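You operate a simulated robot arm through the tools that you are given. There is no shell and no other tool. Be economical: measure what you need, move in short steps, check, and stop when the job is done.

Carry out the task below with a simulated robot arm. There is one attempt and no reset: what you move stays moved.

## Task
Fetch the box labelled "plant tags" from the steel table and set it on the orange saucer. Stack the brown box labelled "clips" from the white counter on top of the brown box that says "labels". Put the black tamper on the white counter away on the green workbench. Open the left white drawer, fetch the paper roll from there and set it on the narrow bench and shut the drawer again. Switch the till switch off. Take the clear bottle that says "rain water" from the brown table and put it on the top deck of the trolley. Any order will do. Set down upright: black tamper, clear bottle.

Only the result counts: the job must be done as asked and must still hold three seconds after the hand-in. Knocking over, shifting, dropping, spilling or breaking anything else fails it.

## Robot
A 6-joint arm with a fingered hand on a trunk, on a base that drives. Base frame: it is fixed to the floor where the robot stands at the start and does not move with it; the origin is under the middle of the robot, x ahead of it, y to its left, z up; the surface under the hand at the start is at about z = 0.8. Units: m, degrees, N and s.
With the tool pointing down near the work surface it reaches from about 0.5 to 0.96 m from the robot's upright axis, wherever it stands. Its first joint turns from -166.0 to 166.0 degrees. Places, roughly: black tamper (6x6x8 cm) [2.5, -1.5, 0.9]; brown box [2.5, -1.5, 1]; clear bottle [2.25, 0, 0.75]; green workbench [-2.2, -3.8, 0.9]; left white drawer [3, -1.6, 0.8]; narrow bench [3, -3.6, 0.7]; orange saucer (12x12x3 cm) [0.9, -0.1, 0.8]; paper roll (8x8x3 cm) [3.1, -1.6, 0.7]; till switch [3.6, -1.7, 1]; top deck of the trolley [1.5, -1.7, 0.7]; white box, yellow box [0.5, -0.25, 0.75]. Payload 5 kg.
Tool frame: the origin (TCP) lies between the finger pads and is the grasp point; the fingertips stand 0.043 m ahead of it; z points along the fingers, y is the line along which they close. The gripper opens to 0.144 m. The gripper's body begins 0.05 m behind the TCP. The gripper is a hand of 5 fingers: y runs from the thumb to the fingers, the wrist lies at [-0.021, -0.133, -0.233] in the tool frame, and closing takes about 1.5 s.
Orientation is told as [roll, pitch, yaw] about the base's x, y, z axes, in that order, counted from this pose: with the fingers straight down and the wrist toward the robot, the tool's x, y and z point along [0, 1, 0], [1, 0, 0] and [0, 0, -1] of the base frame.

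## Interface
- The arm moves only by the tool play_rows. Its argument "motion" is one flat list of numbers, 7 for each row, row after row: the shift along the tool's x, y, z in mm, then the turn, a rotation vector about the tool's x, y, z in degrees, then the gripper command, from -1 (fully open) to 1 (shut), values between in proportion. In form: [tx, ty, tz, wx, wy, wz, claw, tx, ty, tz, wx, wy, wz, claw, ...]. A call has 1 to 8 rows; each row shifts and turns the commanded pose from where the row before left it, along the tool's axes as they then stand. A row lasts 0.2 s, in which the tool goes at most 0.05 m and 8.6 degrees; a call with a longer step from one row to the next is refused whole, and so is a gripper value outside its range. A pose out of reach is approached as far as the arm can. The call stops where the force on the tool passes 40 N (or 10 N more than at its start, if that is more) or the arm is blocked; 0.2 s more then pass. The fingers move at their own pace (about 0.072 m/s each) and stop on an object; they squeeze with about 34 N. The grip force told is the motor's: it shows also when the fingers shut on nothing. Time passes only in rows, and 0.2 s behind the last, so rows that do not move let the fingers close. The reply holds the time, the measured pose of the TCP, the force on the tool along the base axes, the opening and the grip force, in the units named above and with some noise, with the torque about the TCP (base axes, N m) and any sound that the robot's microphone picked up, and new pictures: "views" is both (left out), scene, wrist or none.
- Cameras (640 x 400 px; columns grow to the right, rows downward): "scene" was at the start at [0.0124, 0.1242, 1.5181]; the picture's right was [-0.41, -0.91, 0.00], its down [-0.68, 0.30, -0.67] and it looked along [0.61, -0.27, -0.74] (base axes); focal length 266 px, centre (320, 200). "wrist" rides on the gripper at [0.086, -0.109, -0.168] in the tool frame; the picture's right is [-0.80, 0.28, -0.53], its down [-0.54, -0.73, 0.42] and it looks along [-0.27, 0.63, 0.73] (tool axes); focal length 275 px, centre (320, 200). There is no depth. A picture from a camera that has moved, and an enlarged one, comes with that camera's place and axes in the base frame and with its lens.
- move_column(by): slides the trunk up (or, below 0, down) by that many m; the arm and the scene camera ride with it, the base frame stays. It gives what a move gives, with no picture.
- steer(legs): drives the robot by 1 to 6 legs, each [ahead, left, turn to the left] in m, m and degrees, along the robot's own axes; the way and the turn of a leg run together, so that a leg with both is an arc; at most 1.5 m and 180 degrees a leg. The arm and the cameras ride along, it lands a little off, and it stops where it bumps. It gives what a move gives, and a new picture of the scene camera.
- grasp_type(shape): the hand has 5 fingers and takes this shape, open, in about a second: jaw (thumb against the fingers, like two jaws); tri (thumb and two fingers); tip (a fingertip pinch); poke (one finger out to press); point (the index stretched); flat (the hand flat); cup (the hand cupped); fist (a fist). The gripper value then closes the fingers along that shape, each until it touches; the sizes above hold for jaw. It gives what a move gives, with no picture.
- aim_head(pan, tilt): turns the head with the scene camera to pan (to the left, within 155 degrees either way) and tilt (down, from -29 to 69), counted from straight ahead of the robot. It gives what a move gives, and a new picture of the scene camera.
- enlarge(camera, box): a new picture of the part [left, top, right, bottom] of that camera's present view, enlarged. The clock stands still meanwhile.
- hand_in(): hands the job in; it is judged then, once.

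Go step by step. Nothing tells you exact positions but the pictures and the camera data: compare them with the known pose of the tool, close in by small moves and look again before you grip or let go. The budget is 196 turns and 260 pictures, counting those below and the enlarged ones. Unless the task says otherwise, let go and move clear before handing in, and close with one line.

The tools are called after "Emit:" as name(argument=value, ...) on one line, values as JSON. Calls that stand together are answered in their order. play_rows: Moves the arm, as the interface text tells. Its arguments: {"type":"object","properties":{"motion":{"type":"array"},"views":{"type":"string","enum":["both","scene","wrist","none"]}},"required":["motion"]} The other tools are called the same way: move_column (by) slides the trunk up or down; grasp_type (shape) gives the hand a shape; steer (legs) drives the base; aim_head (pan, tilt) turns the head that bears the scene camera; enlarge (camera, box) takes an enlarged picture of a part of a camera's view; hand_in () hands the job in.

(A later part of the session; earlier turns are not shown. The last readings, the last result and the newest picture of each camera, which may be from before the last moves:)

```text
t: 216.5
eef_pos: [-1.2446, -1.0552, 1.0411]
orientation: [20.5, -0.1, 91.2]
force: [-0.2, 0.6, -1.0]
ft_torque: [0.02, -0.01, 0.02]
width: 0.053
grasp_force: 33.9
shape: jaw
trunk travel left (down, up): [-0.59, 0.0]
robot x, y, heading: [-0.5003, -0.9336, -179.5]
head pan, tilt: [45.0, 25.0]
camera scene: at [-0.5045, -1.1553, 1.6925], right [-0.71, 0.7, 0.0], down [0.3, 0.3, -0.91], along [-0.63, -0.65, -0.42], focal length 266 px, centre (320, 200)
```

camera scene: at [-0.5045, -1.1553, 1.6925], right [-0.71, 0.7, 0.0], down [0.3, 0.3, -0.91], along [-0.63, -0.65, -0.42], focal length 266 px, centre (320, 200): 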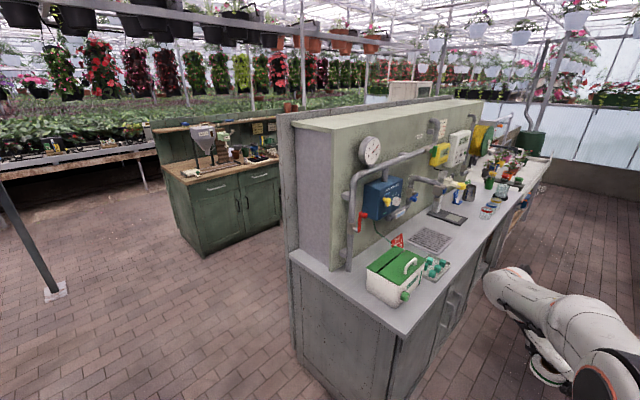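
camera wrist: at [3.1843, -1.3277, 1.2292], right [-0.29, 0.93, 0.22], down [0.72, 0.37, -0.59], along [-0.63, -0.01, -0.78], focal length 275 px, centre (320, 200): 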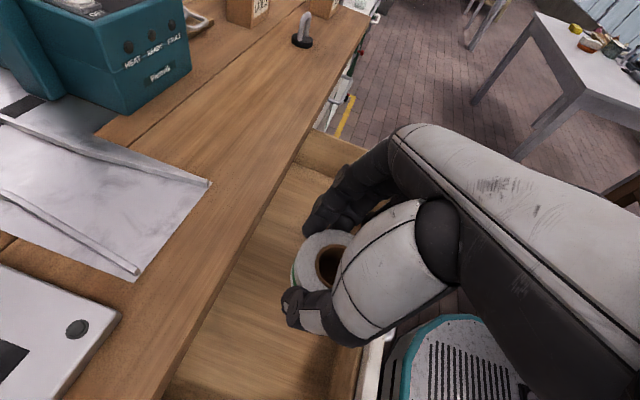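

Emit:
steer(legs=[[0.05, -0.45, 0], [0, 0, 89.5], [0, -0.1, 0], [1.2, 0, 0], [1.1, 0, 0]])

Emit:
aim_head(pan=40, tilt=20)

```text
t: 234.7
eef_pos: [-0.5521, -3.5349, 1.0413]
orientation: [20.5, -0.2, 179.4]
force: [0.7, 0.8, -0.6]
ft_torque: [0.01, 0.0, -0.02]
width: 0.0528
grasp_force: 33.5
shape: jaw
trunk travel left (down, up): [-0.59, 0.0]
robot x, y, heading: [-0.6536, -2.7904, -91.2]
head pan, tilt: [45.0, 25.0]
camera scene: at [-0.4297, -2.7973, 1.6925], right [-0.72, -0.69, 0.0], down [-0.29, 0.3, -0.91], along [0.63, -0.65, -0.42], focal length 266 px, centre (320, 200)
```

scene: 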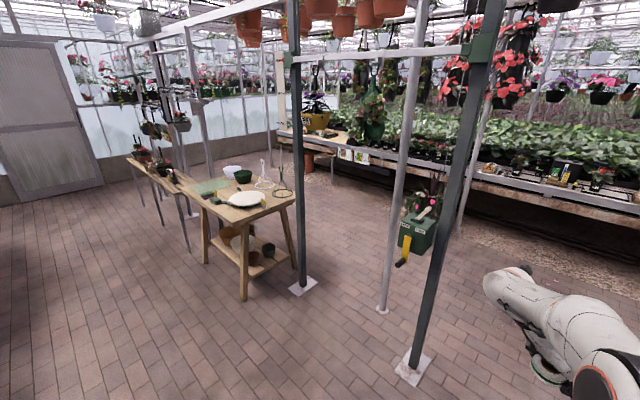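

```text
t: 235.4
eef_pos: [-0.5527, -3.5348, 1.0412]
orientation: [20.5, -0.2, 179.3]
force: [-0.3, 0.2, -1.1]
ft_torque: [0.0, -0.02, 0.02]
width: 0.0531
grasp_force: 34.2
shape: jaw
trunk travel left (down, up): [-0.59, 0.0]
robot x, y, heading: [-0.6527, -2.7875, -91.1]
head pan, tilt: [40.0, 20.0]
camera scene: at [-0.4351, -2.8032, 1.7006], right [-0.78, -0.63, 0.0], down [-0.22, 0.27, -0.94], along [0.59, -0.73, -0.34], focal length 266 px, centre (320, 200)
```

scene: 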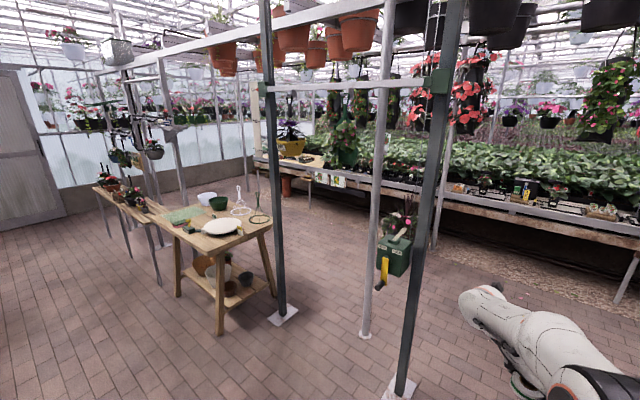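

Emit:
steer(legs=[[0, 0, 91], [1.5, 0, 0], [1.4, 0, 0]])

Emit:
aim_head(pan=-60, tilt=35)

```text
t: 253.4
eef_pos: [3.0195, -2.643, 1.0412]
orientation: [20.6, -0.2, -89.5]
force: [0.2, 1.6, -0.5]
ft_torque: [0.0, -0.02, 0.01]
width: 0.0531
grasp_force: 34.1
shape: jaw
trunk travel left (down, up): [-0.59, 0.0]
robot x, y, heading: [2.2744, -2.7534, 0.0]
head pan, tilt: [40.0, 20.0]
camera scene: at [2.2864, -2.5367, 1.7006], right [0.64, -0.77, 0.0], down [-0.26, -0.22, -0.94], along [0.72, 0.6, -0.34], focal length 266 px, centre (320, 200)
```

scene: 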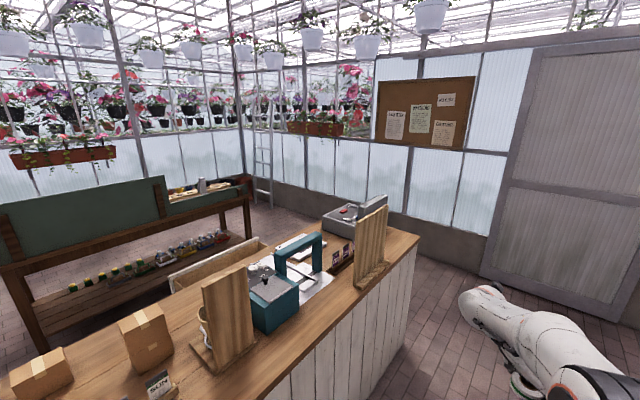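

```text
t: 255.2
eef_pos: [3.0191, -2.6419, 1.0412]
orientation: [20.5, -0.2, -89.4]
force: [0.2, -1.2, -0.6]
ft_torque: [-0.01, -0.01, 0.0]
width: 0.0529
grasp_force: 34.0
shape: jaw
trunk travel left (down, up): [-0.59, 0.0]
robot x, y, heading: [2.277, -2.7546, 0.1]
head pan, tilt: [-60.0, 35.0]
camera scene: at [2.2589, -2.6728, 1.6768], right [-0.87, -0.5, 0.0], down [-0.29, 0.5, -0.82], along [0.41, -0.71, -0.57], focal length 266 px, centre (320, 200)
```

scene: 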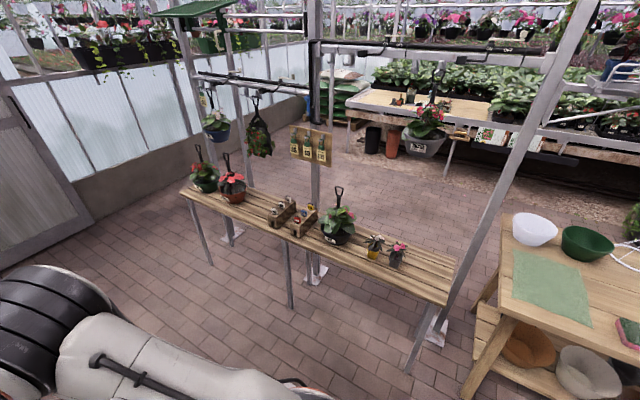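

Emit:
steer(legs=[[-0.15, 0.15, 0], [0, 0, -90]])

Emit:
aim_head(pan=0, tilt=45)

```text
t: 260.7
eef_pos: [2.2327, -3.3481, 1.0426]
orientation: [20.4, -0.2, -179.8]
force: [0.6, 0.2, -1.3]
ft_torque: [-0.03, 0.02, -0.02]
width: 0.0528
grasp_force: 34.0
shape: jaw
trunk travel left (down, up): [-0.59, 0.0]
robot x, y, heading: [2.1275, -2.6014, -90.3]
head pan, tilt: [-60.0, 35.0]
camera scene: at [2.2064, -2.5866, 1.6768], right [-0.49, 0.87, 0.0], down [0.5, 0.28, -0.82], along [-0.71, -0.4, -0.57], focal length 266 px, centre (320, 200)
```

scene: 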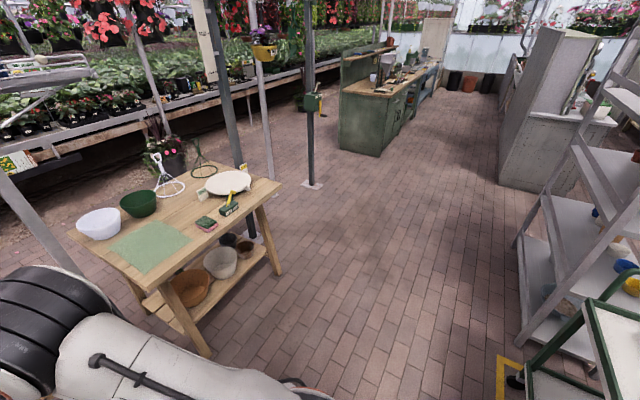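

```text
t: 262.0
eef_pos: [2.2328, -3.3482, 1.0421]
orientation: [20.5, -0.1, -179.9]
force: [-0.8, -0.3, -2.2]
ft_torque: [-0.02, 0.01, 0.0]
width: 0.0528
grasp_force: 34.4
shape: jaw
trunk travel left (down, up): [-0.59, 0.0]
robot x, y, heading: [2.127, -2.6001, -90.5]
head pan, tilt: [0.0, 45.0]
camera scene: at [2.2824, -2.6244, 1.6619], right [-1.0, 0.01, 0.0], down [0.01, 0.71, -0.71], along [-0.01, -0.71, -0.71], focal length 266 px, centre (320, 200)
```

scene: 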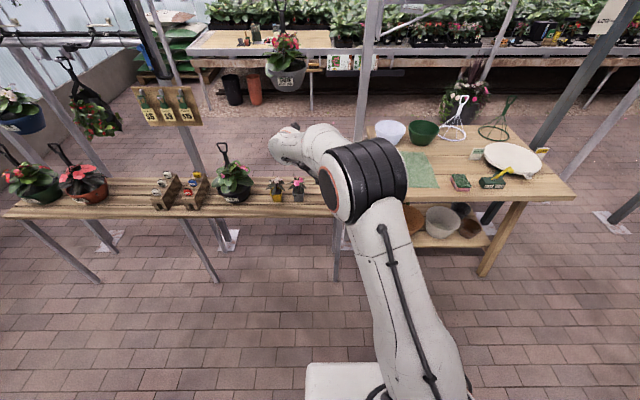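

Emit:
steer(legs=[[0.26, 0, 0.4]])

Emit:
play_rows(motion=[-14, 0, 40, 0, 0, 0, 1, -14, 0, 40, 0, 0, 0, 1, -14, 0, 40, 0, 0, 0, 1, -14, 0, 40, 0, 0, 0, 1, 0, 0, 0, 0, 0, 0, 1])

```text
t: 263.8
eef_pos: [2.2392, -3.6032, 1.0414]
orientation: [20.4, -0.2, -179.4]
force: [-0.2, -0.9, -0.7]
ft_torque: [-0.02, 0.03, 0.0]
width: 0.0531
grasp_force: 34.6
shape: jaw
trunk travel left (down, up): [-0.59, 0.0]
robot x, y, heading: [2.1271, -2.8607, -89.9]
head pan, tilt: [0.0, 45.0]
camera scene: at [2.282, -2.8805, 1.6619], right [-1.0, 0.0, 0.0], down [0.0, 0.71, -0.71], along [0.0, -0.71, -0.71], focal length 266 px, centre (320, 200)
```

scene: 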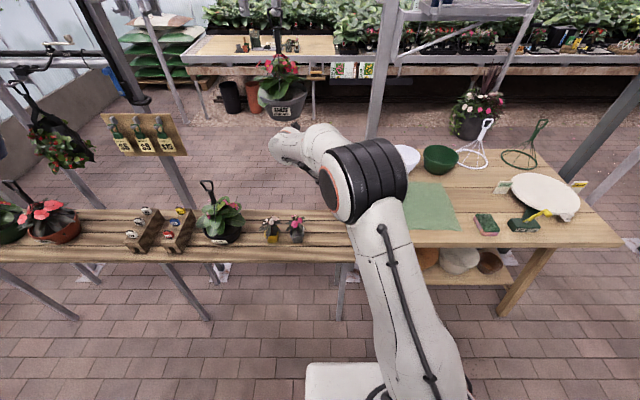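

```text
t: 265.0
eef_pos: [2.2357, -3.6052, 0.8702]
orientation: [20.6, -0.2, -179.4]
force: [0.0, 0.0, -0.7]
ft_torque: [0.0, -0.01, 0.0]
width: 0.0527
grasp_force: 33.6
shape: jaw
trunk travel left (down, up): [-0.59, 0.0]
robot x, y, heading: [2.1299, -2.8587, -90.1]
head pan, tilt: [0.0, 45.0]
camera scene: at [2.282, -2.88, 1.6619], right [-1.0, 0.0, 0.0], down [0.0, 0.71, -0.71], along [0.0, -0.71, -0.71], focal length 266 px, centre (320, 200)
camera wrist: at [2.3465, -3.6256, 1.0586], right [-0.29, 0.93, 0.22], down [0.72, 0.37, -0.59], along [-0.63, -0.01, -0.78], focal length 275 px, centre (320, 200)
```

scene: 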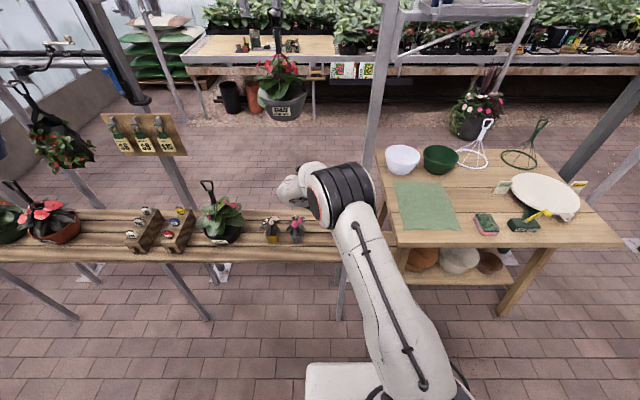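
wrist: 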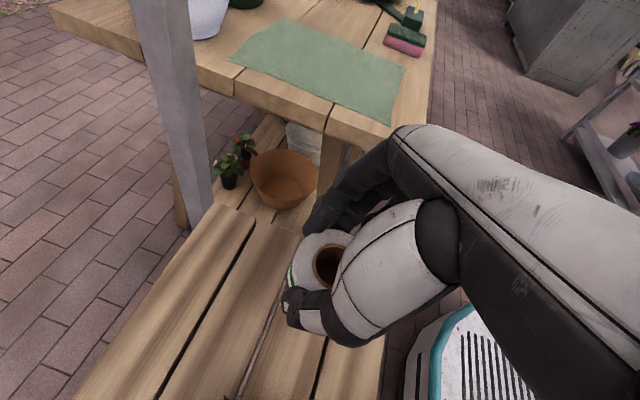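

Emit:
play_rows(motion=[-14, 0, 38, 0, 0, 0, 1, -12, 0, 32, 0, 0, 0, 1, -4, 0, 10, 0, 0, 0, 1, 0, 0, 0, 0, 0, 0, 1], views="none")

Emit:
play_rows(motion=[-2, 0, 6, 0, 0, 0, 1, 0, 0, 0, 0, 0, 0, 1], views="none")

Emit:
play_rows(motion=[-2, 0, 6, 0, 0, 0, 1, 0, 0, 0, 0, 0, 0, 1], views="none")

```text
t: 266.0
eef_pos: [2.2374, -3.6052, 0.7871]
orientation: [20.5, -0.1, -179.4]
force: [0.8, -0.7, -0.5]
ft_torque: [-0.01, -0.02, 0.01]
width: 0.0526
grasp_force: 34.1
shape: jaw
trunk travel left (down, up): [-0.59, 0.0]
robot x, y, heading: [2.1251, -2.8605, -89.6]
head pan, tilt: [0.0, 45.0]
```

```text
t: 266.6
eef_pos: [2.2382, -3.6054, 0.7806]
orientation: [20.3, -0.1, -179.4]
force: [0.3, -0.1, -0.7]
ft_torque: [-0.01, 0.0, 0.01]
width: 0.0529
grasp_force: 34.3
shape: jaw
trunk travel left (down, up): [-0.59, 0.0]
robot x, y, heading: [2.1298, -2.8617, -89.9]
head pan, tilt: [0.0, 45.0]
```

```text
t: 267.2
eef_pos: [2.2368, -3.6057, 0.7749]
orientation: [20.5, -0.3, -179.5]
force: [0.1, 0.6, -1.7]
ft_torque: [0.01, 0.03, -0.01]
width: 0.0528
grasp_force: 34.0
shape: jaw
trunk travel left (down, up): [-0.59, 0.0]
robot x, y, heading: [2.1268, -2.8612, -89.8]
head pan, tilt: [0.0, 45.0]
```

Emit:
play_rows(motion=[-2, 0, 5, 0, 0, 0, 1, -2, 0, 5, 0, 0, 0, 1, 0, 0, 0, 0, 0, 0, 1], views="wrist")

```text
t: 268.0
eef_pos: [2.2379, -3.6062, 0.7635]
orientation: [20.5, -0.3, -179.4]
force: [-0.1, 0.4, -0.9]
ft_torque: [-0.02, -0.01, 0.02]
width: 0.0529
grasp_force: 34.2
shape: jaw
trunk travel left (down, up): [-0.59, 0.0]
robot x, y, heading: [2.1284, -2.8581, -89.8]
head pan, tilt: [0.0, 45.0]
camera wrist: at [2.3473, -3.6267, 0.9506], right [-0.29, 0.93, 0.22], down [0.72, 0.37, -0.59], along [-0.63, -0.01, -0.78], focal length 275 px, centre (320, 200)
```

wrist: 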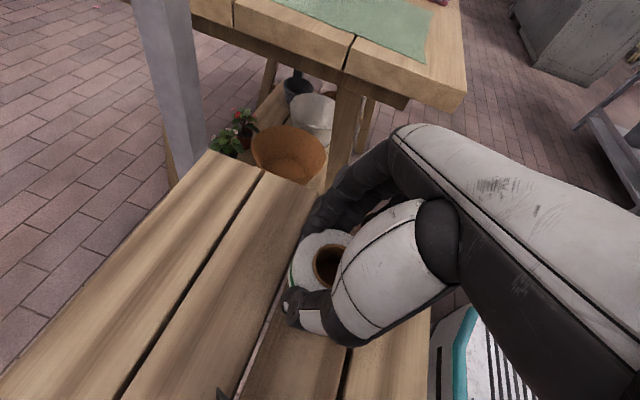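

Emit:
play_rows(motion=[-2, 0, 5, 0, 0, 0, 1, 0, 0, 0, 0, 0, 0, 1], views="none")

Emit:
play_rows(motion=[-1, 0, 4, 0, 0, 0, 1, 0, 0, 0, 0, 0, 0, 1], views="none")

```text
t: 268.6
eef_pos: [2.2382, -3.6059, 0.757]
orientation: [20.4, -0.2, -179.4]
force: [-0.6, 0.6, -1.4]
ft_torque: [-0.02, -0.02, -0.03]
width: 0.0525
grasp_force: 34.2
shape: jaw
trunk travel left (down, up): [-0.59, 0.0]
robot x, y, heading: [2.129, -2.8595, -90.2]
head pan, tilt: [0.0, 45.0]
```

```text
t: 269.2
eef_pos: [2.2375, -3.607, 0.7539]
orientation: [20.5, -0.1, -179.4]
force: [0.7, -0.1, -0.9]
ft_torque: [-0.02, 0.0, -0.05]
width: 0.0526
grasp_force: 34.0
shape: jaw
trunk travel left (down, up): [-0.59, 0.0]
robot x, y, heading: [2.1277, -2.8586, -89.8]
head pan, tilt: [0.0, 45.0]
```

Emit:
play_rows(motion=[-1, 0, 4, 0, 0, 0, 1, 0, 0, 0, 0, 0, 0, 1], views="none")

Emit:
play_rows(motion=[-1, 0, 4, 0, 0, 0, 1, 0, 0, 0, 0, 0, 0, 1], views="none")

```text
t: 269.8
eef_pos: [2.2384, -3.6071, 0.7519]
orientation: [20.6, -0.2, -179.4]
force: [-0.5, 1.5, 7.8]
ft_torque: [0.33, 0.31, -0.05]
width: 0.0526
grasp_force: 34.1
shape: jaw
trunk travel left (down, up): [-0.59, 0.0]
robot x, y, heading: [2.1267, -2.8556, -89.6]
head pan, tilt: [0.0, 45.0]
```

```text
t: 270.4
eef_pos: [2.2384, -3.6066, 0.7486]
orientation: [20.7, -0.2, -179.2]
force: [-2.4, 5.4, 25.7]
ft_torque: [0.97, 1.07, -0.16]
width: 0.0529
grasp_force: 34.8
shape: jaw
trunk travel left (down, up): [-0.59, 0.0]
robot x, y, heading: [2.1231, -2.861, -89.7]
head pan, tilt: [0.0, 45.0]
```

Emit:
play_rows(motion=[0, 0, -2, 0, 0, 0, 1, 0, 0, 0, 0, 0, 0, 0, 0, 0, 0, 0, 0, 0, -0.5, 0, 0, 0, 0, 0, 0, -0.5, 5, 0, -14, 0, 0, 0, -0.5, 10, 0, -30, 0, 0, 0, -0.7, 14, 0, -40, 0, 0, 0, -0.7, 14, 0, -40, 0, 0, 0, -0.7])

```text
t: 272.2
eef_pos: [2.2392, -3.6018, 0.8781]
orientation: [20.4, -0.1, -179.3]
force: [-0.3, 0.3, -0.1]
ft_torque: [-0.05, -0.01, 0.0]
width: 0.1223
grasp_force: 0.0
shape: jaw
trunk travel left (down, up): [-0.59, 0.0]
robot x, y, heading: [2.1255, -2.8575, -90.2]
head pan, tilt: [0.0, 45.0]
camera scene: at [2.2817, -2.8793, 1.6619], right [-1.0, 0.0, 0.0], down [0.0, 0.71, -0.71], along [0.0, -0.71, -0.71], focal length 266 px, centre (320, 200)
camera wrist: at [2.3494, -3.6237, 1.0658], right [-0.29, 0.93, 0.22], down [0.72, 0.37, -0.59], along [-0.63, -0.01, -0.78], focal length 275 px, centre (320, 200)
```

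scene: 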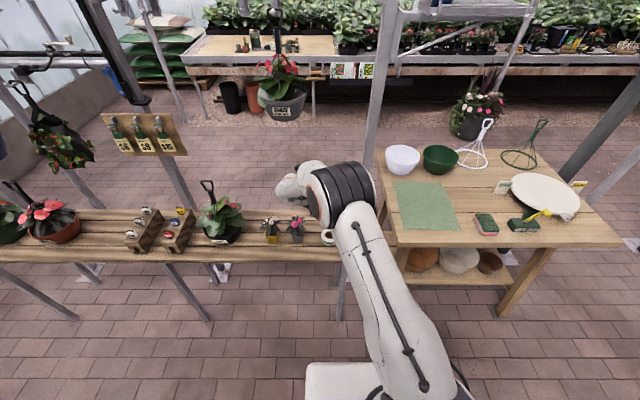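
wrist: 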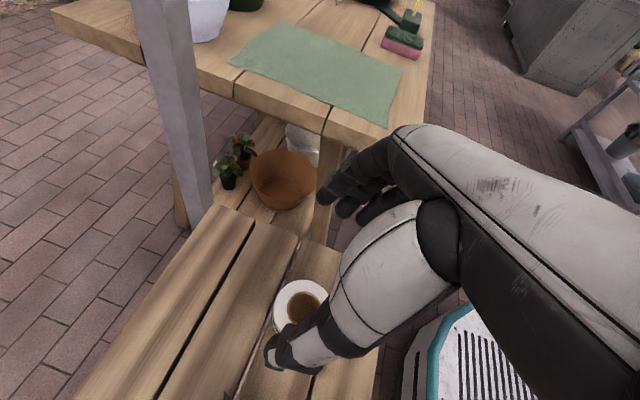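

Emit:
play_rows(motion=[14, 0, -40, 0, 0, 0, -1, 14, 0, -40, 0, 0, 0, -1, 14, 0, -40, 0, 0, 0, -1, -40, 0, -20, 0, 0, 0, -1, -40, 0, -20, 0, 0, 0, -1], views="none")

Emit:
play_rows(motion=[0, 0, 0, 1.445, -1.464, -8.03, -1, 0, 0, 0, 1.445, -1.464, -8.03, -1, 0, 0, 0, 1.445, -1.464, -8.03, -1, 0, 0, 0, 1.445, -1.464, -8.03, -1, 0, 0, 0, 1.445, -1.464, -8.03, -1, 0, 0, 0, 1.445, -1.464, -8.03, -1, 0, 0, 0, 1.445, -1.464, -8.03, -1], views="none")

Emit:
play_rows(motion=[0, 0, 0, 1.445, -1.464, -8.03, -1, 0, 0, 0, 1.445, -1.464, -8.03, -1, 0, 0, 0, 1.445, -1.464, -8.03, -1, 0, 0, 0, 1.445, -1.464, -8.03, -1, 0, -40, 0, 0, 0, 0, -1, 0, -40, 0, 0, 0, 0, -1])

```text
t: 273.4
eef_pos: [2.2384, -3.5124, 1.0133]
orientation: [20.6, -0.3, -179.5]
force: [-0.6, 0.4, -0.1]
ft_torque: [-0.03, -0.04, -0.02]
width: 0.1436
grasp_force: 0.0
shape: jaw
trunk travel left (down, up): [-0.59, 0.0]
robot x, y, heading: [2.1269, -2.8569, -90.1]
head pan, tilt: [0.0, 45.0]
```

```text
t: 275.0
eef_pos: [2.2361, -3.5129, 1.0155]
orientation: [7.0, -3.9, -122.3]
force: [0.1, -0.3, 0.9]
ft_torque: [0.0, 0.03, -0.02]
width: 0.1434
grasp_force: 0.1
shape: jaw
trunk travel left (down, up): [-0.59, 0.0]
robot x, y, heading: [2.1277, -2.8612, -89.8]
head pan, tilt: [0.0, 45.0]
```

```text
t: 276.4
eef_pos: [2.2393, -3.4315, 1.0176]
orientation: [-0.2, -0.1, -90.0]
force: [0.8, 0.5, 0.3]
ft_torque: [-0.04, -0.02, -0.01]
width: 0.1439
grasp_force: 0.1
shape: jaw
trunk travel left (down, up): [-0.59, 0.0]
robot x, y, heading: [2.1231, -2.859, -89.8]
head pan, tilt: [0.0, 45.0]
camera scene: at [2.2819, -2.8787, 1.662], right [-1.0, 0.0, 0.0], down [0.0, 0.71, -0.71], along [0.0, -0.71, -0.71], focal length 266 px, centre (320, 200)
camera wrist: at [2.3258, -3.322, 1.1849], right [-0.8, -0.28, 0.54], down [-0.54, 0.72, -0.42], along [-0.27, -0.63, -0.73], focal length 275 px, centre (320, 200)
```

scene: 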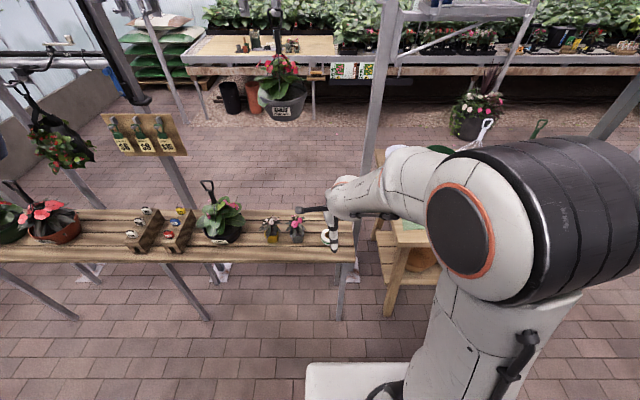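
wrist: 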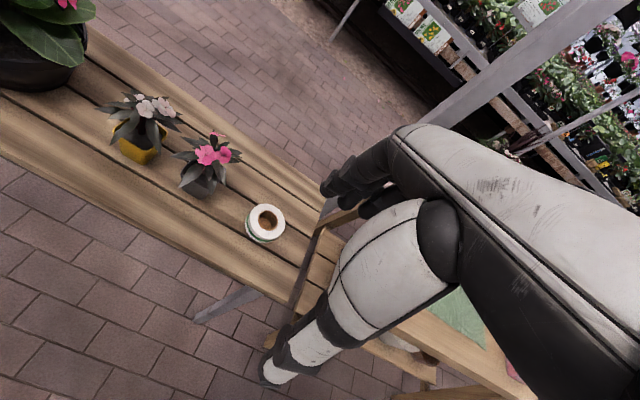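

Emit:
steer(legs=[[-0.22, 0, 0], [0, -1.45, 0], [0, -1.33, 0], [-0.95, 0, 0], [-0.93, 0, 0]])

Emit:
aim_head(pan=60, tilt=35)

```text
t: 299.9
eef_pos: [-0.4355, -1.2799, 1.0164]
orientation: [-0.1, 0.0, -93.2]
force: [0.1, -0.7, -0.3]
ft_torque: [-0.02, 0.02, 0.02]
width: 0.1437
grasp_force: 0.1
shape: jaw
trunk travel left (down, up): [-0.59, 0.0]
robot x, y, heading: [-0.5167, -0.6977, -93.3]
head pan, tilt: [0.0, 45.0]
camera scene: at [-0.3614, -0.7305, 1.6619], right [-1.0, 0.06, 0.0], down [0.04, 0.71, -0.71], along [-0.04, -0.71, -0.71], focal length 266 px, centre (320, 200)
```

scene: 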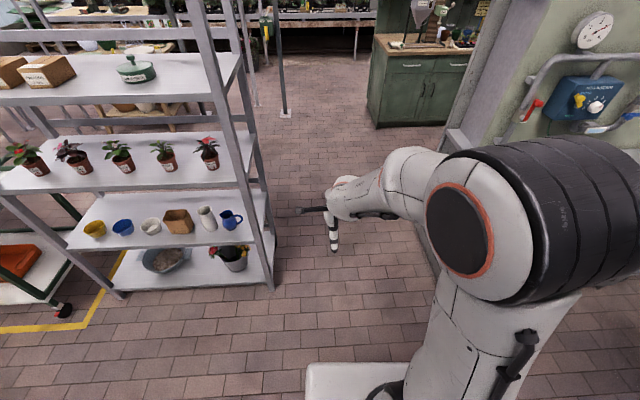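

```text
t: 301.2
eef_pos: [-0.4361, -1.2797, 1.0163]
orientation: [-0.1, -0.1, -93.4]
force: [0.0, -0.7, -0.7]
ft_torque: [-0.03, -0.01, 0.0]
width: 0.1437
grasp_force: 0.0
shape: jaw
trunk travel left (down, up): [-0.59, 0.0]
robot x, y, heading: [-0.5137, -0.6989, -93.2]
head pan, tilt: [60.0, 35.0]
camera scene: at [-0.2832, -0.6978, 1.6767], right [-0.55, -0.84, 0.0], down [-0.48, 0.31, -0.82], along [0.68, -0.45, -0.57], focal length 266 px, centre (320, 200)
```

scene: 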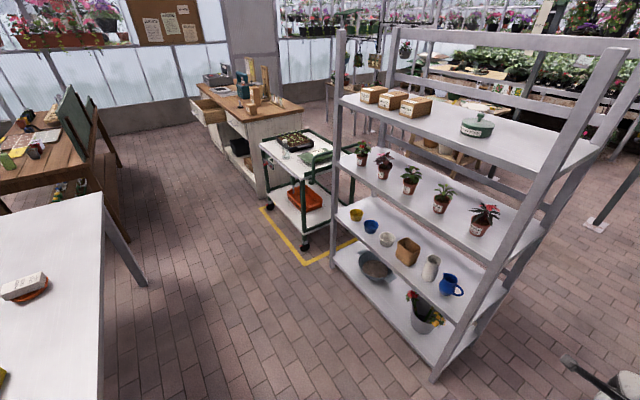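

Emit:
steer(legs=[[0, 0, 3.2], [0.06, 1.1, 0], [0, 1.1, 0], [0, 1.08, 0], [-0.19, 0, 0]])

Emit:
aim_head(pan=0, tilt=50)

```text
t: 318.8
eef_pos: [2.8616, -1.1296, 1.017]
orientation: [-0.1, -0.1, -91.2]
force: [-0.1, 0.5, 0.5]
ft_torque: [-0.05, -0.02, -0.02]
width: 0.144
grasp_force: 0.1
shape: jaw
trunk travel left (down, up): [-0.59, 0.0]
robot x, y, heading: [2.7605, -0.5561, -91.1]
head pan, tilt: [60.0, 35.0]
camera scene: at [2.9941, -0.5421, 1.6768], right [-0.52, -0.86, 0.0], down [-0.49, 0.3, -0.82], along [0.7, -0.42, -0.57], focal length 266 px, centre (320, 200)
```

scene: 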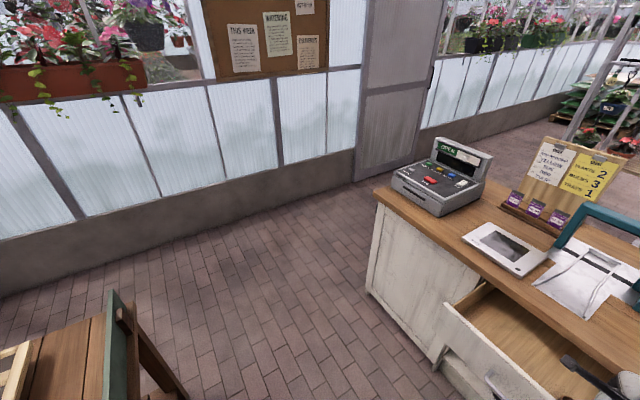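

```text
t: 320.1
eef_pos: [2.8619, -1.1301, 1.0157]
orientation: [-0.2, 0.0, -91.3]
force: [-0.2, -0.4, -1.0]
ft_torque: [0.02, 0.0, 0.01]
width: 0.1435
grasp_force: 0.1
shape: jaw
trunk travel left (down, up): [-0.59, 0.0]
robot x, y, heading: [2.7594, -0.557, -91.0]
head pan, tilt: [0.0, 50.0]
camera scene: at [2.9172, -0.5744, 1.655], right [-1.0, 0.02, 0.0], down [0.01, 0.77, -0.64], along [-0.01, -0.64, -0.77], focal length 266 px, centre (320, 200)
```

scene: 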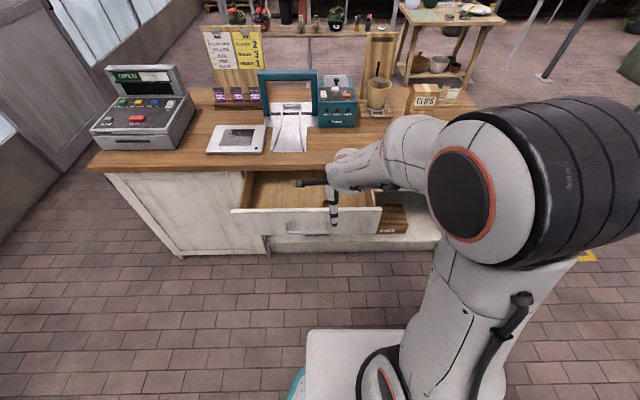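

Emit:
play_rows(motion=[40, 15, 0, 0, 0, 0, 1, 45, 15, 0, -8, 0, 0, 1, 0, 0, 0, -8, 0, 0, 1, 0, 0, 0, -8, 0, 0, 1, 0, 0, 0, -8, 0, 0, 1, 0, 0, 0, -8, 0, 0, 1, 0, 0, 0, -8, 0, 0, 1, 0, 0, 0, -8, 0, 0, 1], views="none")

Emit:
play_rows(motion=[0, 0, 0, -8, 0, 0, 1, 0, 0, 0, -6, 0, 0, 1, 0, -8, -28, 0, 0, 0, 1, 0, -8, -28, 0, 0, 0, 1, 0, -8, -28, 0, 0, 0, 1, 0, 0, 0, 0, 0, 0, 1])

```text
t: 321.9
eef_pos: [2.9476, -1.1632, 1.0168]
orientation: [0.0, -56.1, -91.1]
force: [0.5, 0.1, 0.2]
ft_torque: [0.04, 0.01, 0.04]
width: 0.0001
grasp_force: 33.8
shape: jaw
trunk travel left (down, up): [-0.59, 0.0]
robot x, y, heading: [2.7619, -0.5614, -91.0]
head pan, tilt: [0.0, 50.0]
```

```text
t: 323.3
eef_pos: [2.9489, -1.0734, 1.0227]
orientation: [-0.4, -70.1, -90.9]
force: [-0.1, 0.0, -0.3]
ft_torque: [0.01, 0.05, -0.02]
width: 0.0003
grasp_force: 33.6
shape: jaw
trunk travel left (down, up): [-0.59, 0.0]
robot x, y, heading: [2.7582, -0.5533, -91.1]
head pan, tilt: [0.0, 50.0]
camera scene: at [2.9173, -0.5741, 1.655], right [-1.0, 0.02, 0.0], down [0.01, 0.77, -0.64], along [-0.01, -0.64, -0.77], focal length 266 px, centre (320, 200)
camera wrist: at [3.0392, -0.8797, 0.9778], right [-0.79, 0.42, 0.45], down [-0.55, -0.14, -0.83], along [-0.29, -0.9, 0.34], focal length 275 px, centre (320, 200)
```

scene: 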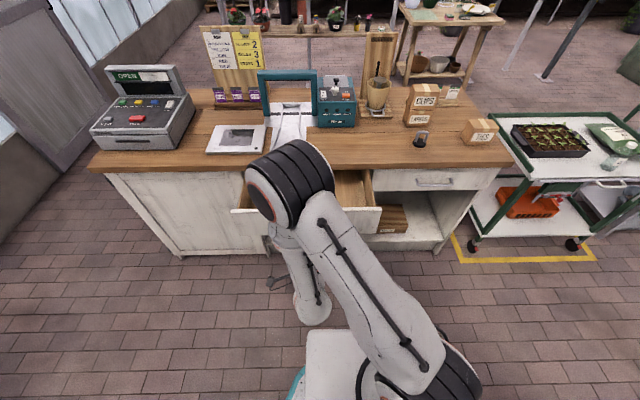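
wrist: 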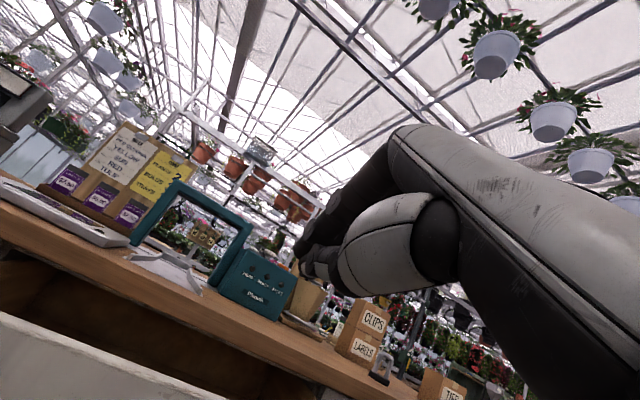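

Emit:
move_column(by=-0.222)

Emit:
steer(legs=[[0.12, 0, 1]])

```text
t: 325.7
eef_pos: [2.9477, -1.0736, 0.8002]
orientation: [-0.3, -70.1, -90.9]
force: [-0.3, -0.6, 0.3]
ft_torque: [-0.01, 0.0, 0.02]
width: 0.0
grasp_force: 34.2
shape: jaw
trunk travel left (down, up): [-0.368, 0.222]
robot x, y, heading: [2.7615, -0.5602, -91.3]
head pan, tilt: [0.0, 50.0]
```

```text
t: 326.9
eef_pos: [2.9575, -1.1876, 0.8003]
orientation: [-0.4, -70.0, -89.8]
force: [-0.5, -0.6, -0.1]
ft_torque: [0.01, 0.01, 0.03]
width: 0.0
grasp_force: 33.8
shape: jaw
trunk travel left (down, up): [-0.368, 0.222]
robot x, y, heading: [2.7608, -0.6736, -90.2]
head pan, tilt: [0.0, 50.0]
camera scene: at [2.9164, -0.6898, 1.433], right [-1.0, 0.0, 0.0], down [0.0, 0.77, -0.64], along [0.0, -0.64, -0.77], focal length 266 px, centre (320, 200)
```

scene: 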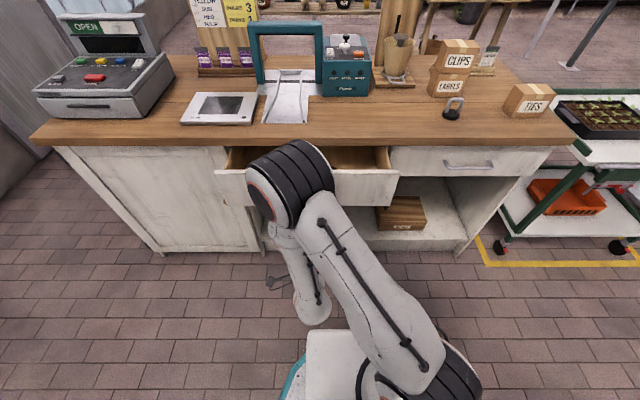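

Emit:
steer(legs=[[0.13, 0, 0]])

Emit:
play_rows(motion=[0, 0, 8, 0, 0, 0, 1, 0, 0, 8, 0, 0, 0, 1, 0, 0, 0, 0, 0, 0, 1])

```text
t: 328.2
eef_pos: [2.956, -1.3158, 0.7997]
orientation: [-0.4, -70.0, -89.9]
force: [-0.1, 0.5, 1.2]
ft_torque: [0.0, -0.02, -0.03]
width: 0.0
grasp_force: 33.8
shape: jaw
trunk travel left (down, up): [-0.368, 0.222]
robot x, y, heading: [2.759, -0.7993, -90.2]
head pan, tilt: [0.0, 50.0]
camera scene: at [2.9162, -0.818, 1.433], right [-1.0, 0.0, 0.0], down [0.0, 0.77, -0.64], along [0.0, -0.64, -0.77], focal length 266 px, centre (320, 200)
```

scene: 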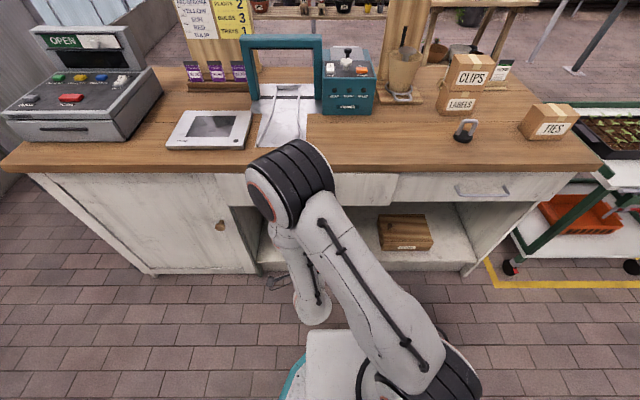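

```text
t: 329.0
eef_pos: [2.9571, -1.3304, 0.7946]
orientation: [-0.4, -70.1, -89.7]
force: [-0.6, 0.9, 0.1]
ft_torque: [0.0, -0.02, -0.04]
width: 0.0
grasp_force: 34.1
shape: jaw
trunk travel left (down, up): [-0.368, 0.222]
robot x, y, heading: [2.7597, -0.7997, -90.1]
head pan, tilt: [0.0, 50.0]
camera scene: at [2.9162, -0.8181, 1.433], right [-1.0, 0.0, 0.0], down [0.0, 0.77, -0.64], along [0.0, -0.64, -0.77], focal length 266 px, centre (320, 200)
camera wrist: at [3.0438, -1.1364, 0.7507], right [-0.79, 0.41, 0.45], down [-0.55, -0.15, -0.83], along [-0.27, -0.9, 0.34], focal length 275 px, centre (320, 200)
```

scene: 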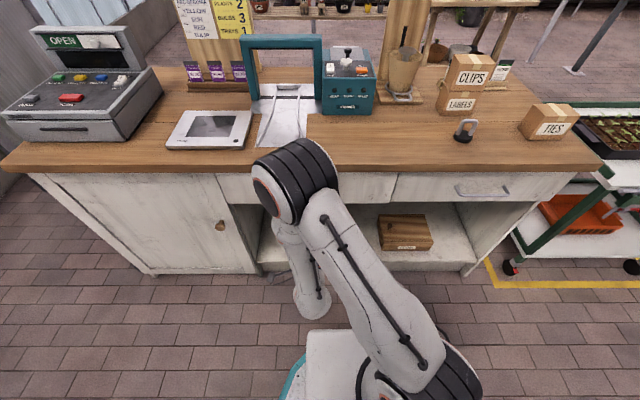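
wrist: 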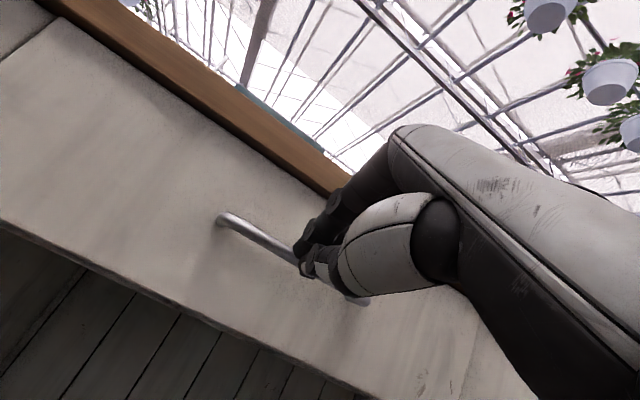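

Emit:
play_rows(motion=[0, 3, 10, 0, 0, 0, 1, 0, 3, 10, 0, 0, 0, 1, 0, 3, 10, 0, 0, 0, 1, 0, 3, 10, 0, 0, 0, 1, 0, 3, 10, 0, 0, 0, 1, 0, 3, 10, 0, 0, 0, 1])

```text
t: 329.6
eef_pos: [2.9572, -1.3417, 0.7953]
orientation: [-1.2, -70.0, -88.9]
force: [-4.0, 32.2, 14.7]
ft_torque: [-0.19, 0.02, -0.18]
width: 0.0
grasp_force: 34.2
shape: jaw
trunk travel left (down, up): [-0.368, 0.222]
robot x, y, heading: [2.759, -0.8006, -89.9]
head pan, tilt: [0.0, 50.0]
stopped in row 2: the force on the tool passed its limit at 55 N (the readings are from after the stop); the commanded pose is now the measured one
camera scene: at [2.9155, -0.8136, 1.4334], right [-1.0, 0.0, 0.0], down [0.0, 0.76, -0.64], along [0.0, -0.64, -0.76], focal length 266 px, centre (320, 200)
camera wrist: at [3.0431, -1.1472, 0.7497], right [-0.79, 0.41, 0.46], down [-0.55, -0.15, -0.82], along [-0.27, -0.9, 0.34], focal length 275 px, centre (320, 200)
```

scene: 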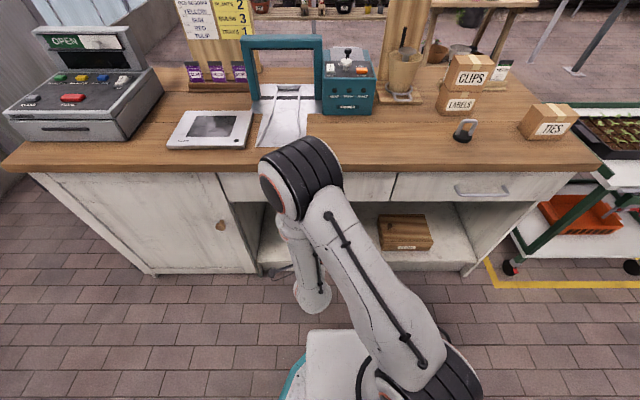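
wrist: 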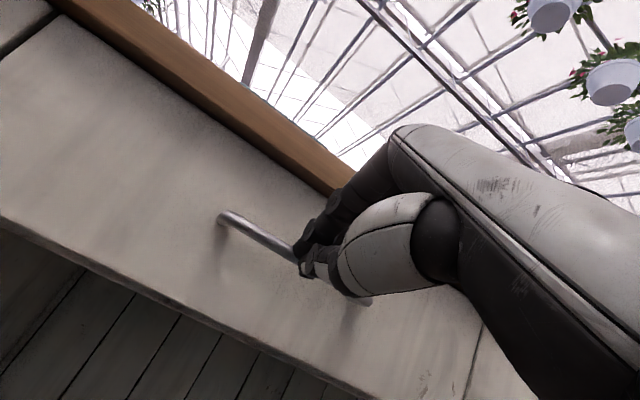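

Emit:
steer(legs=[[-0.12, 0, 0]])

Emit:
move_column(by=0.222)

Emit:
play_rows(motion=[-10, 0, 5, 8, 0, 0, 1, -20, 0, 5, 8, 0, 0, 1, -20, 0, 5, 8, 0, 0, -1, -20, 0, 0, 8, 0, 0, -1, -20, 0, 0, 8, 0, 0, -1, -20, 0, 0, 8, 0, 0, -1, -20, 0, 0, 8, 0, 0, -1, -20, 0, 0, 8, 0, 0, -1], views="none")

Emit:
play_rows(motion=[-20, 0, 0, 6, 0, 0, -1, -30, 0, 0, 0, 0, 0, -1, -30, 0, 0, 0, 0, 0, -1])

```text
t: 330.8
eef_pos: [2.9568, -1.2277, 0.7919]
orientation: [-1.1, -69.9, -89.2]
force: [-0.2, 0.3, 0.0]
ft_torque: [0.02, -0.01, -0.02]
width: 0.0001
grasp_force: 34.2
shape: jaw
trunk travel left (down, up): [-0.368, 0.222]
robot x, y, heading: [2.7614, -0.6812, -90.1]
head pan, tilt: [0.0, 50.0]
camera scene: at [2.9164, -0.6995, 1.433], right [-1.0, 0.0, 0.0], down [0.0, 0.77, -0.64], along [0.0, -0.64, -0.77], focal length 266 px, centre (320, 200)
```

scene: 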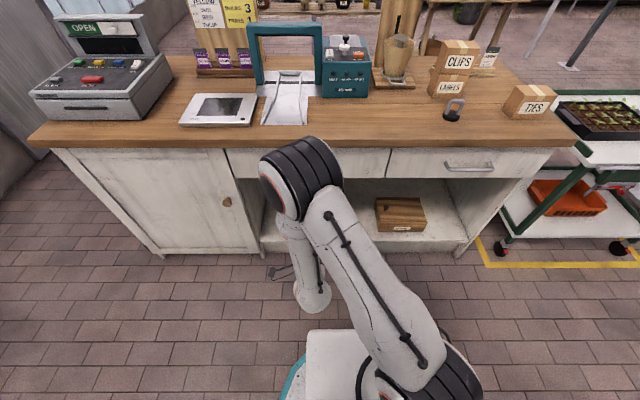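

```text
t: 333.1
eef_pos: [2.9567, -1.228, 1.0149]
orientation: [-0.9, -69.9, -89.1]
force: [0.2, 1.1, -0.2]
ft_torque: [0.01, 0.0, -0.01]
width: 0.0
grasp_force: 34.4
shape: jaw
trunk travel left (down, up): [-0.59, 0.0]
robot x, y, heading: [2.7608, -0.6809, -90.0]
head pan, tilt: [0.0, 50.0]
```

```text
t: 334.9
eef_pos: [2.8119, -1.2557, 1.0041]
orientation: [-0.3, -5.8, -90.1]
force: [0.5, 0.1, -0.1]
ft_torque: [-0.03, 0.0, -0.02]
width: 0.1438
grasp_force: 0.0
shape: jaw
out of reach, approached as far as the arm can: row 3, 4
trunk travel left (down, up): [-0.59, 0.0]
robot x, y, heading: [2.7607, -0.6828, -90.2]
head pan, tilt: [0.0, 50.0]
```

```text
t: 335.7
eef_pos: [2.7403, -1.2618, 1.0064]
orientation: [6.7, -3.5, -102.8]
force: [0.7, 0.3, 1.0]
ft_torque: [0.02, 0.04, 0.01]
width: 0.1438
grasp_force: 0.0
shape: jaw
out of reach, approached as far as the arm can: row 1
trunk travel left (down, up): [-0.59, 0.0]
robot x, y, heading: [2.7595, -0.6828, -90.3]
head pan, tilt: [0.0, 50.0]
camera scene: at [2.9159, -0.6993, 1.6551], right [-1.0, 0.0, 0.0], down [0.0, 0.77, -0.64], along [0.0, -0.64, -0.77], focal length 266 px, centre (320, 200)
camera wrist: at [2.8315, -1.1585, 1.1766], right [-0.89, -0.06, 0.46], down [-0.32, 0.79, -0.53], along [-0.33, -0.61, -0.72], focal length 275 px, centre (320, 200)
```

scene: 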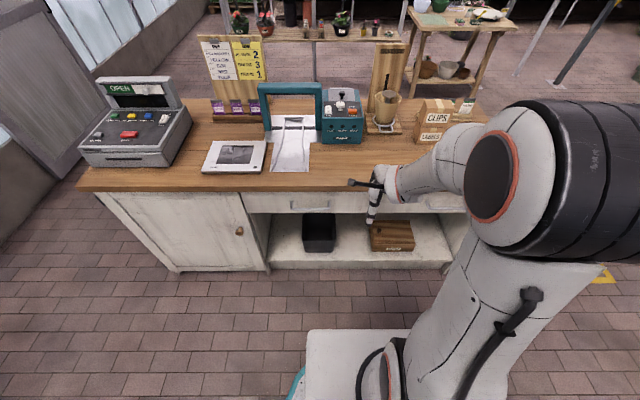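
wrist: 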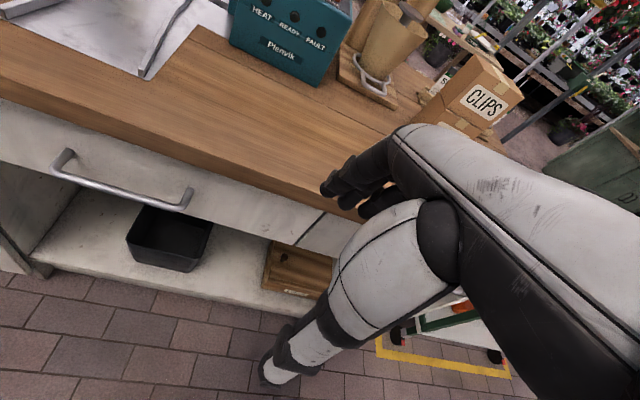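

Emit:
play_rows(motion=[0, 0, -40, 0, 0, 0, -1, 0, 0, -40, 0, 0, 0, -1, 0, 0, -30, 0, 0, 0, -1], views="none")

Emit:
steer(legs=[[0, -0.36, 0], [0.15, 0, 0]])

Emit:
enlarge(camera="scene", box=[140, 120, 440, 290])

```text
t: 336.7
eef_pos: [2.7796, -1.2844, 1.1067]
orientation: [20.0, -7.4, -106.7]
force: [0.3, 0.9, 0.1]
ft_torque: [0.01, 0.02, -0.03]
width: 0.1438
grasp_force: 0.0
shape: jaw
out of reach, approached as far as the arm can: row 1, 2, 3
trunk travel left (down, up): [-0.59, 0.0]
robot x, y, heading: [2.7606, -0.6833, -90.2]
head pan, tilt: [0.0, 50.0]
stopped in row 3: the arm was blocked; the commanded pose is now the measured one
```

```text
t: 340.1
eef_pos: [2.4179, -1.434, 1.1044]
orientation: [20.0, -7.4, -106.4]
force: [0.5, -0.6, 0.1]
ft_torque: [0.03, -0.02, 0.04]
width: 0.144
grasp_force: 0.0
shape: jaw
trunk travel left (down, up): [-0.59, 0.0]
robot x, y, heading: [2.3917, -0.826, -89.9]
head pan, tilt: [0.0, 50.0]
camera scene: at [2.5511, -0.8492, 1.655], right [-1.0, 0.0, 0.0], down [0.0, 0.77, -0.64], along [0.0, -0.64, -0.77], focal length 266 px, centre (320, 200)
```

scene: 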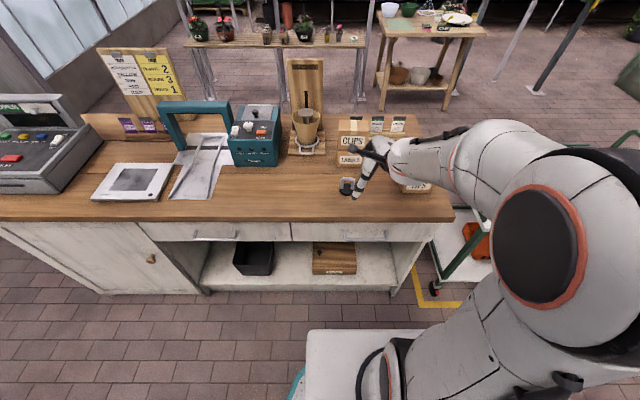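

```text
2.13 times, centred on (290, 205) of scene
camera zoom: at [2.5511, -0.8492, 1.655], right [-1.0, 0.0, 0.0], down [0.0, 0.77, -0.64], along [0.0, -0.64, -0.77], focal length 568 px, centre (384, 189)
```

zoom: 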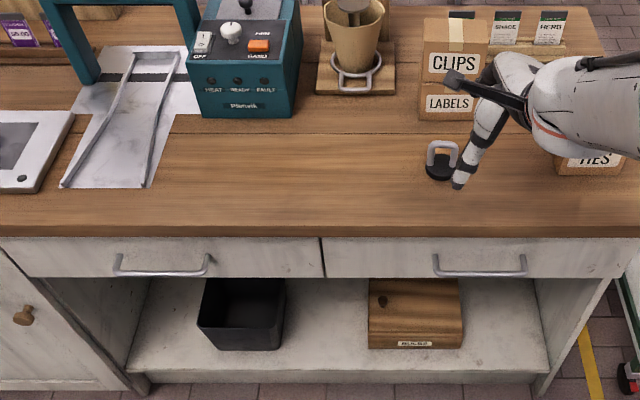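

Emit:
play_rows(motion=[0, 0, 0, 0.78, -5.3, 6.15, -1, 0, 0, 0, 0.78, -5.3, 6.15, -1, 0, 0, 0, 0.78, -5.3, 6.15, -1, 0, 0, 0, 0.78, -5.3, 6.15, -1, 0, 0, 0, 0, 0, 0, -1])

Emit:
enlarge(camera="scene", box=[310, 140, 390, 220])

```text
t: 341.2
eef_pos: [2.4183, -1.4325, 1.1052]
orientation: [0.0, 0.1, -130.1]
force: [-0.1, -0.7, 0.5]
ft_torque: [-0.05, 0.04, 0.01]
width: 0.1437
grasp_force: 0.1
shape: jaw
out of reach, approached as far as the arm can: row 1
trunk travel left (down, up): [-0.59, 0.0]
robot x, y, heading: [2.3941, -0.8315, -89.9]
head pan, tilt: [0.0, 50.0]
camera scene: at [2.5513, -0.8482, 1.655], right [-1.0, 0.0, 0.0], down [0.0, 0.77, -0.64], along [0.0, -0.64, -0.77], focal length 266 px, centre (320, 200)
camera wrist: at [2.5543, -1.4051, 1.2736], right [-0.79, 0.29, 0.53], down [0.05, 0.91, -0.42], along [-0.61, -0.31, -0.73], focal length 275 px, centre (320, 200)
```

scene: 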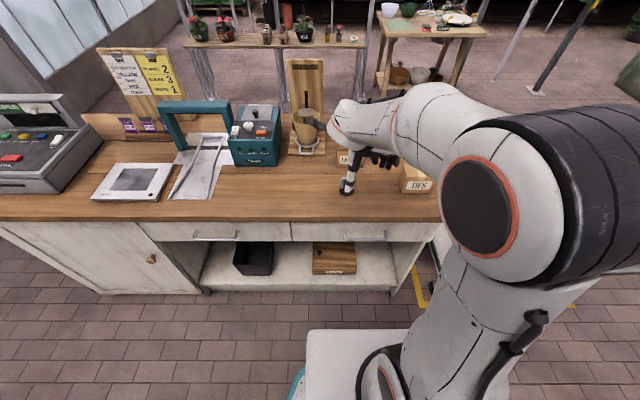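
wrist: 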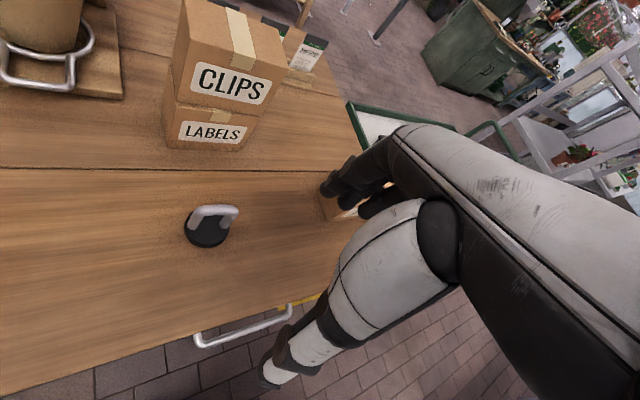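

```text
5.00 times, centred on (350, 180) of scene
camera zoom: at [2.5513, -0.8482, 1.655], right [-1.0, 0.0, 0.0], down [0.0, 0.77, -0.64], along [0.0, -0.64, -0.77], focal length 1330 px, centre (170, 300)
```

zoom: 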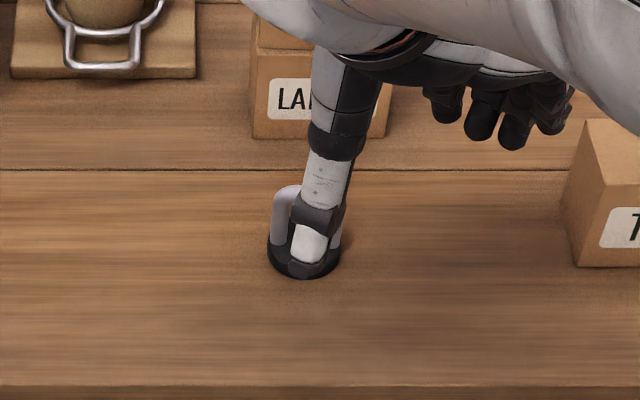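

Emit:
enlarge(camera="wrist", box=[160, 180, 260, 270])

```text
4.44 times, centred on (210, 225) of wrist
camera zoom: at [2.5543, -1.4051, 1.2736], right [-0.79, 0.29, 0.53], down [0.05, 0.91, -0.42], along [-0.61, -0.31, -0.73], focal length 1224 px, centre (809, 89)
```

zoom: 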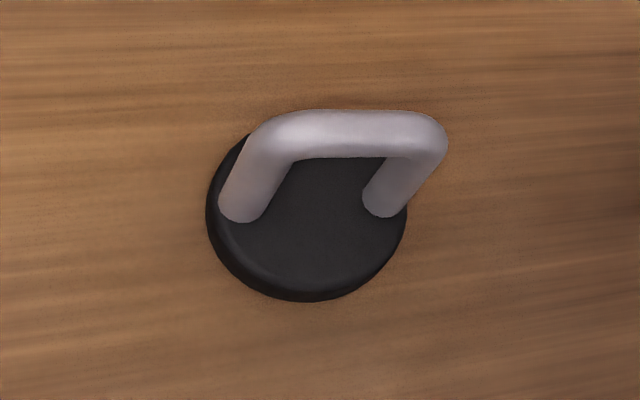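

Emit:
play_rows(motion=[0, 0, 0, 0, 0, 8.35, -1, 0, 0, 0, 0, 0, 8.35, -1, 0, 0, 0, 0, 0, 8.35, -1, 0, 0, 0, 0, 0, 8.35, -1, 0, 0, 0, 0, 0, 8.35, -1, 0, 0, 0, 0, 0, 8.2, -1, 48, -16, 0, 0, 0, 0, -1, 47, -16, 0, 0, 0, 0, -1])

```text
refused: row 7 steps farther than a row can; nothing moved
```

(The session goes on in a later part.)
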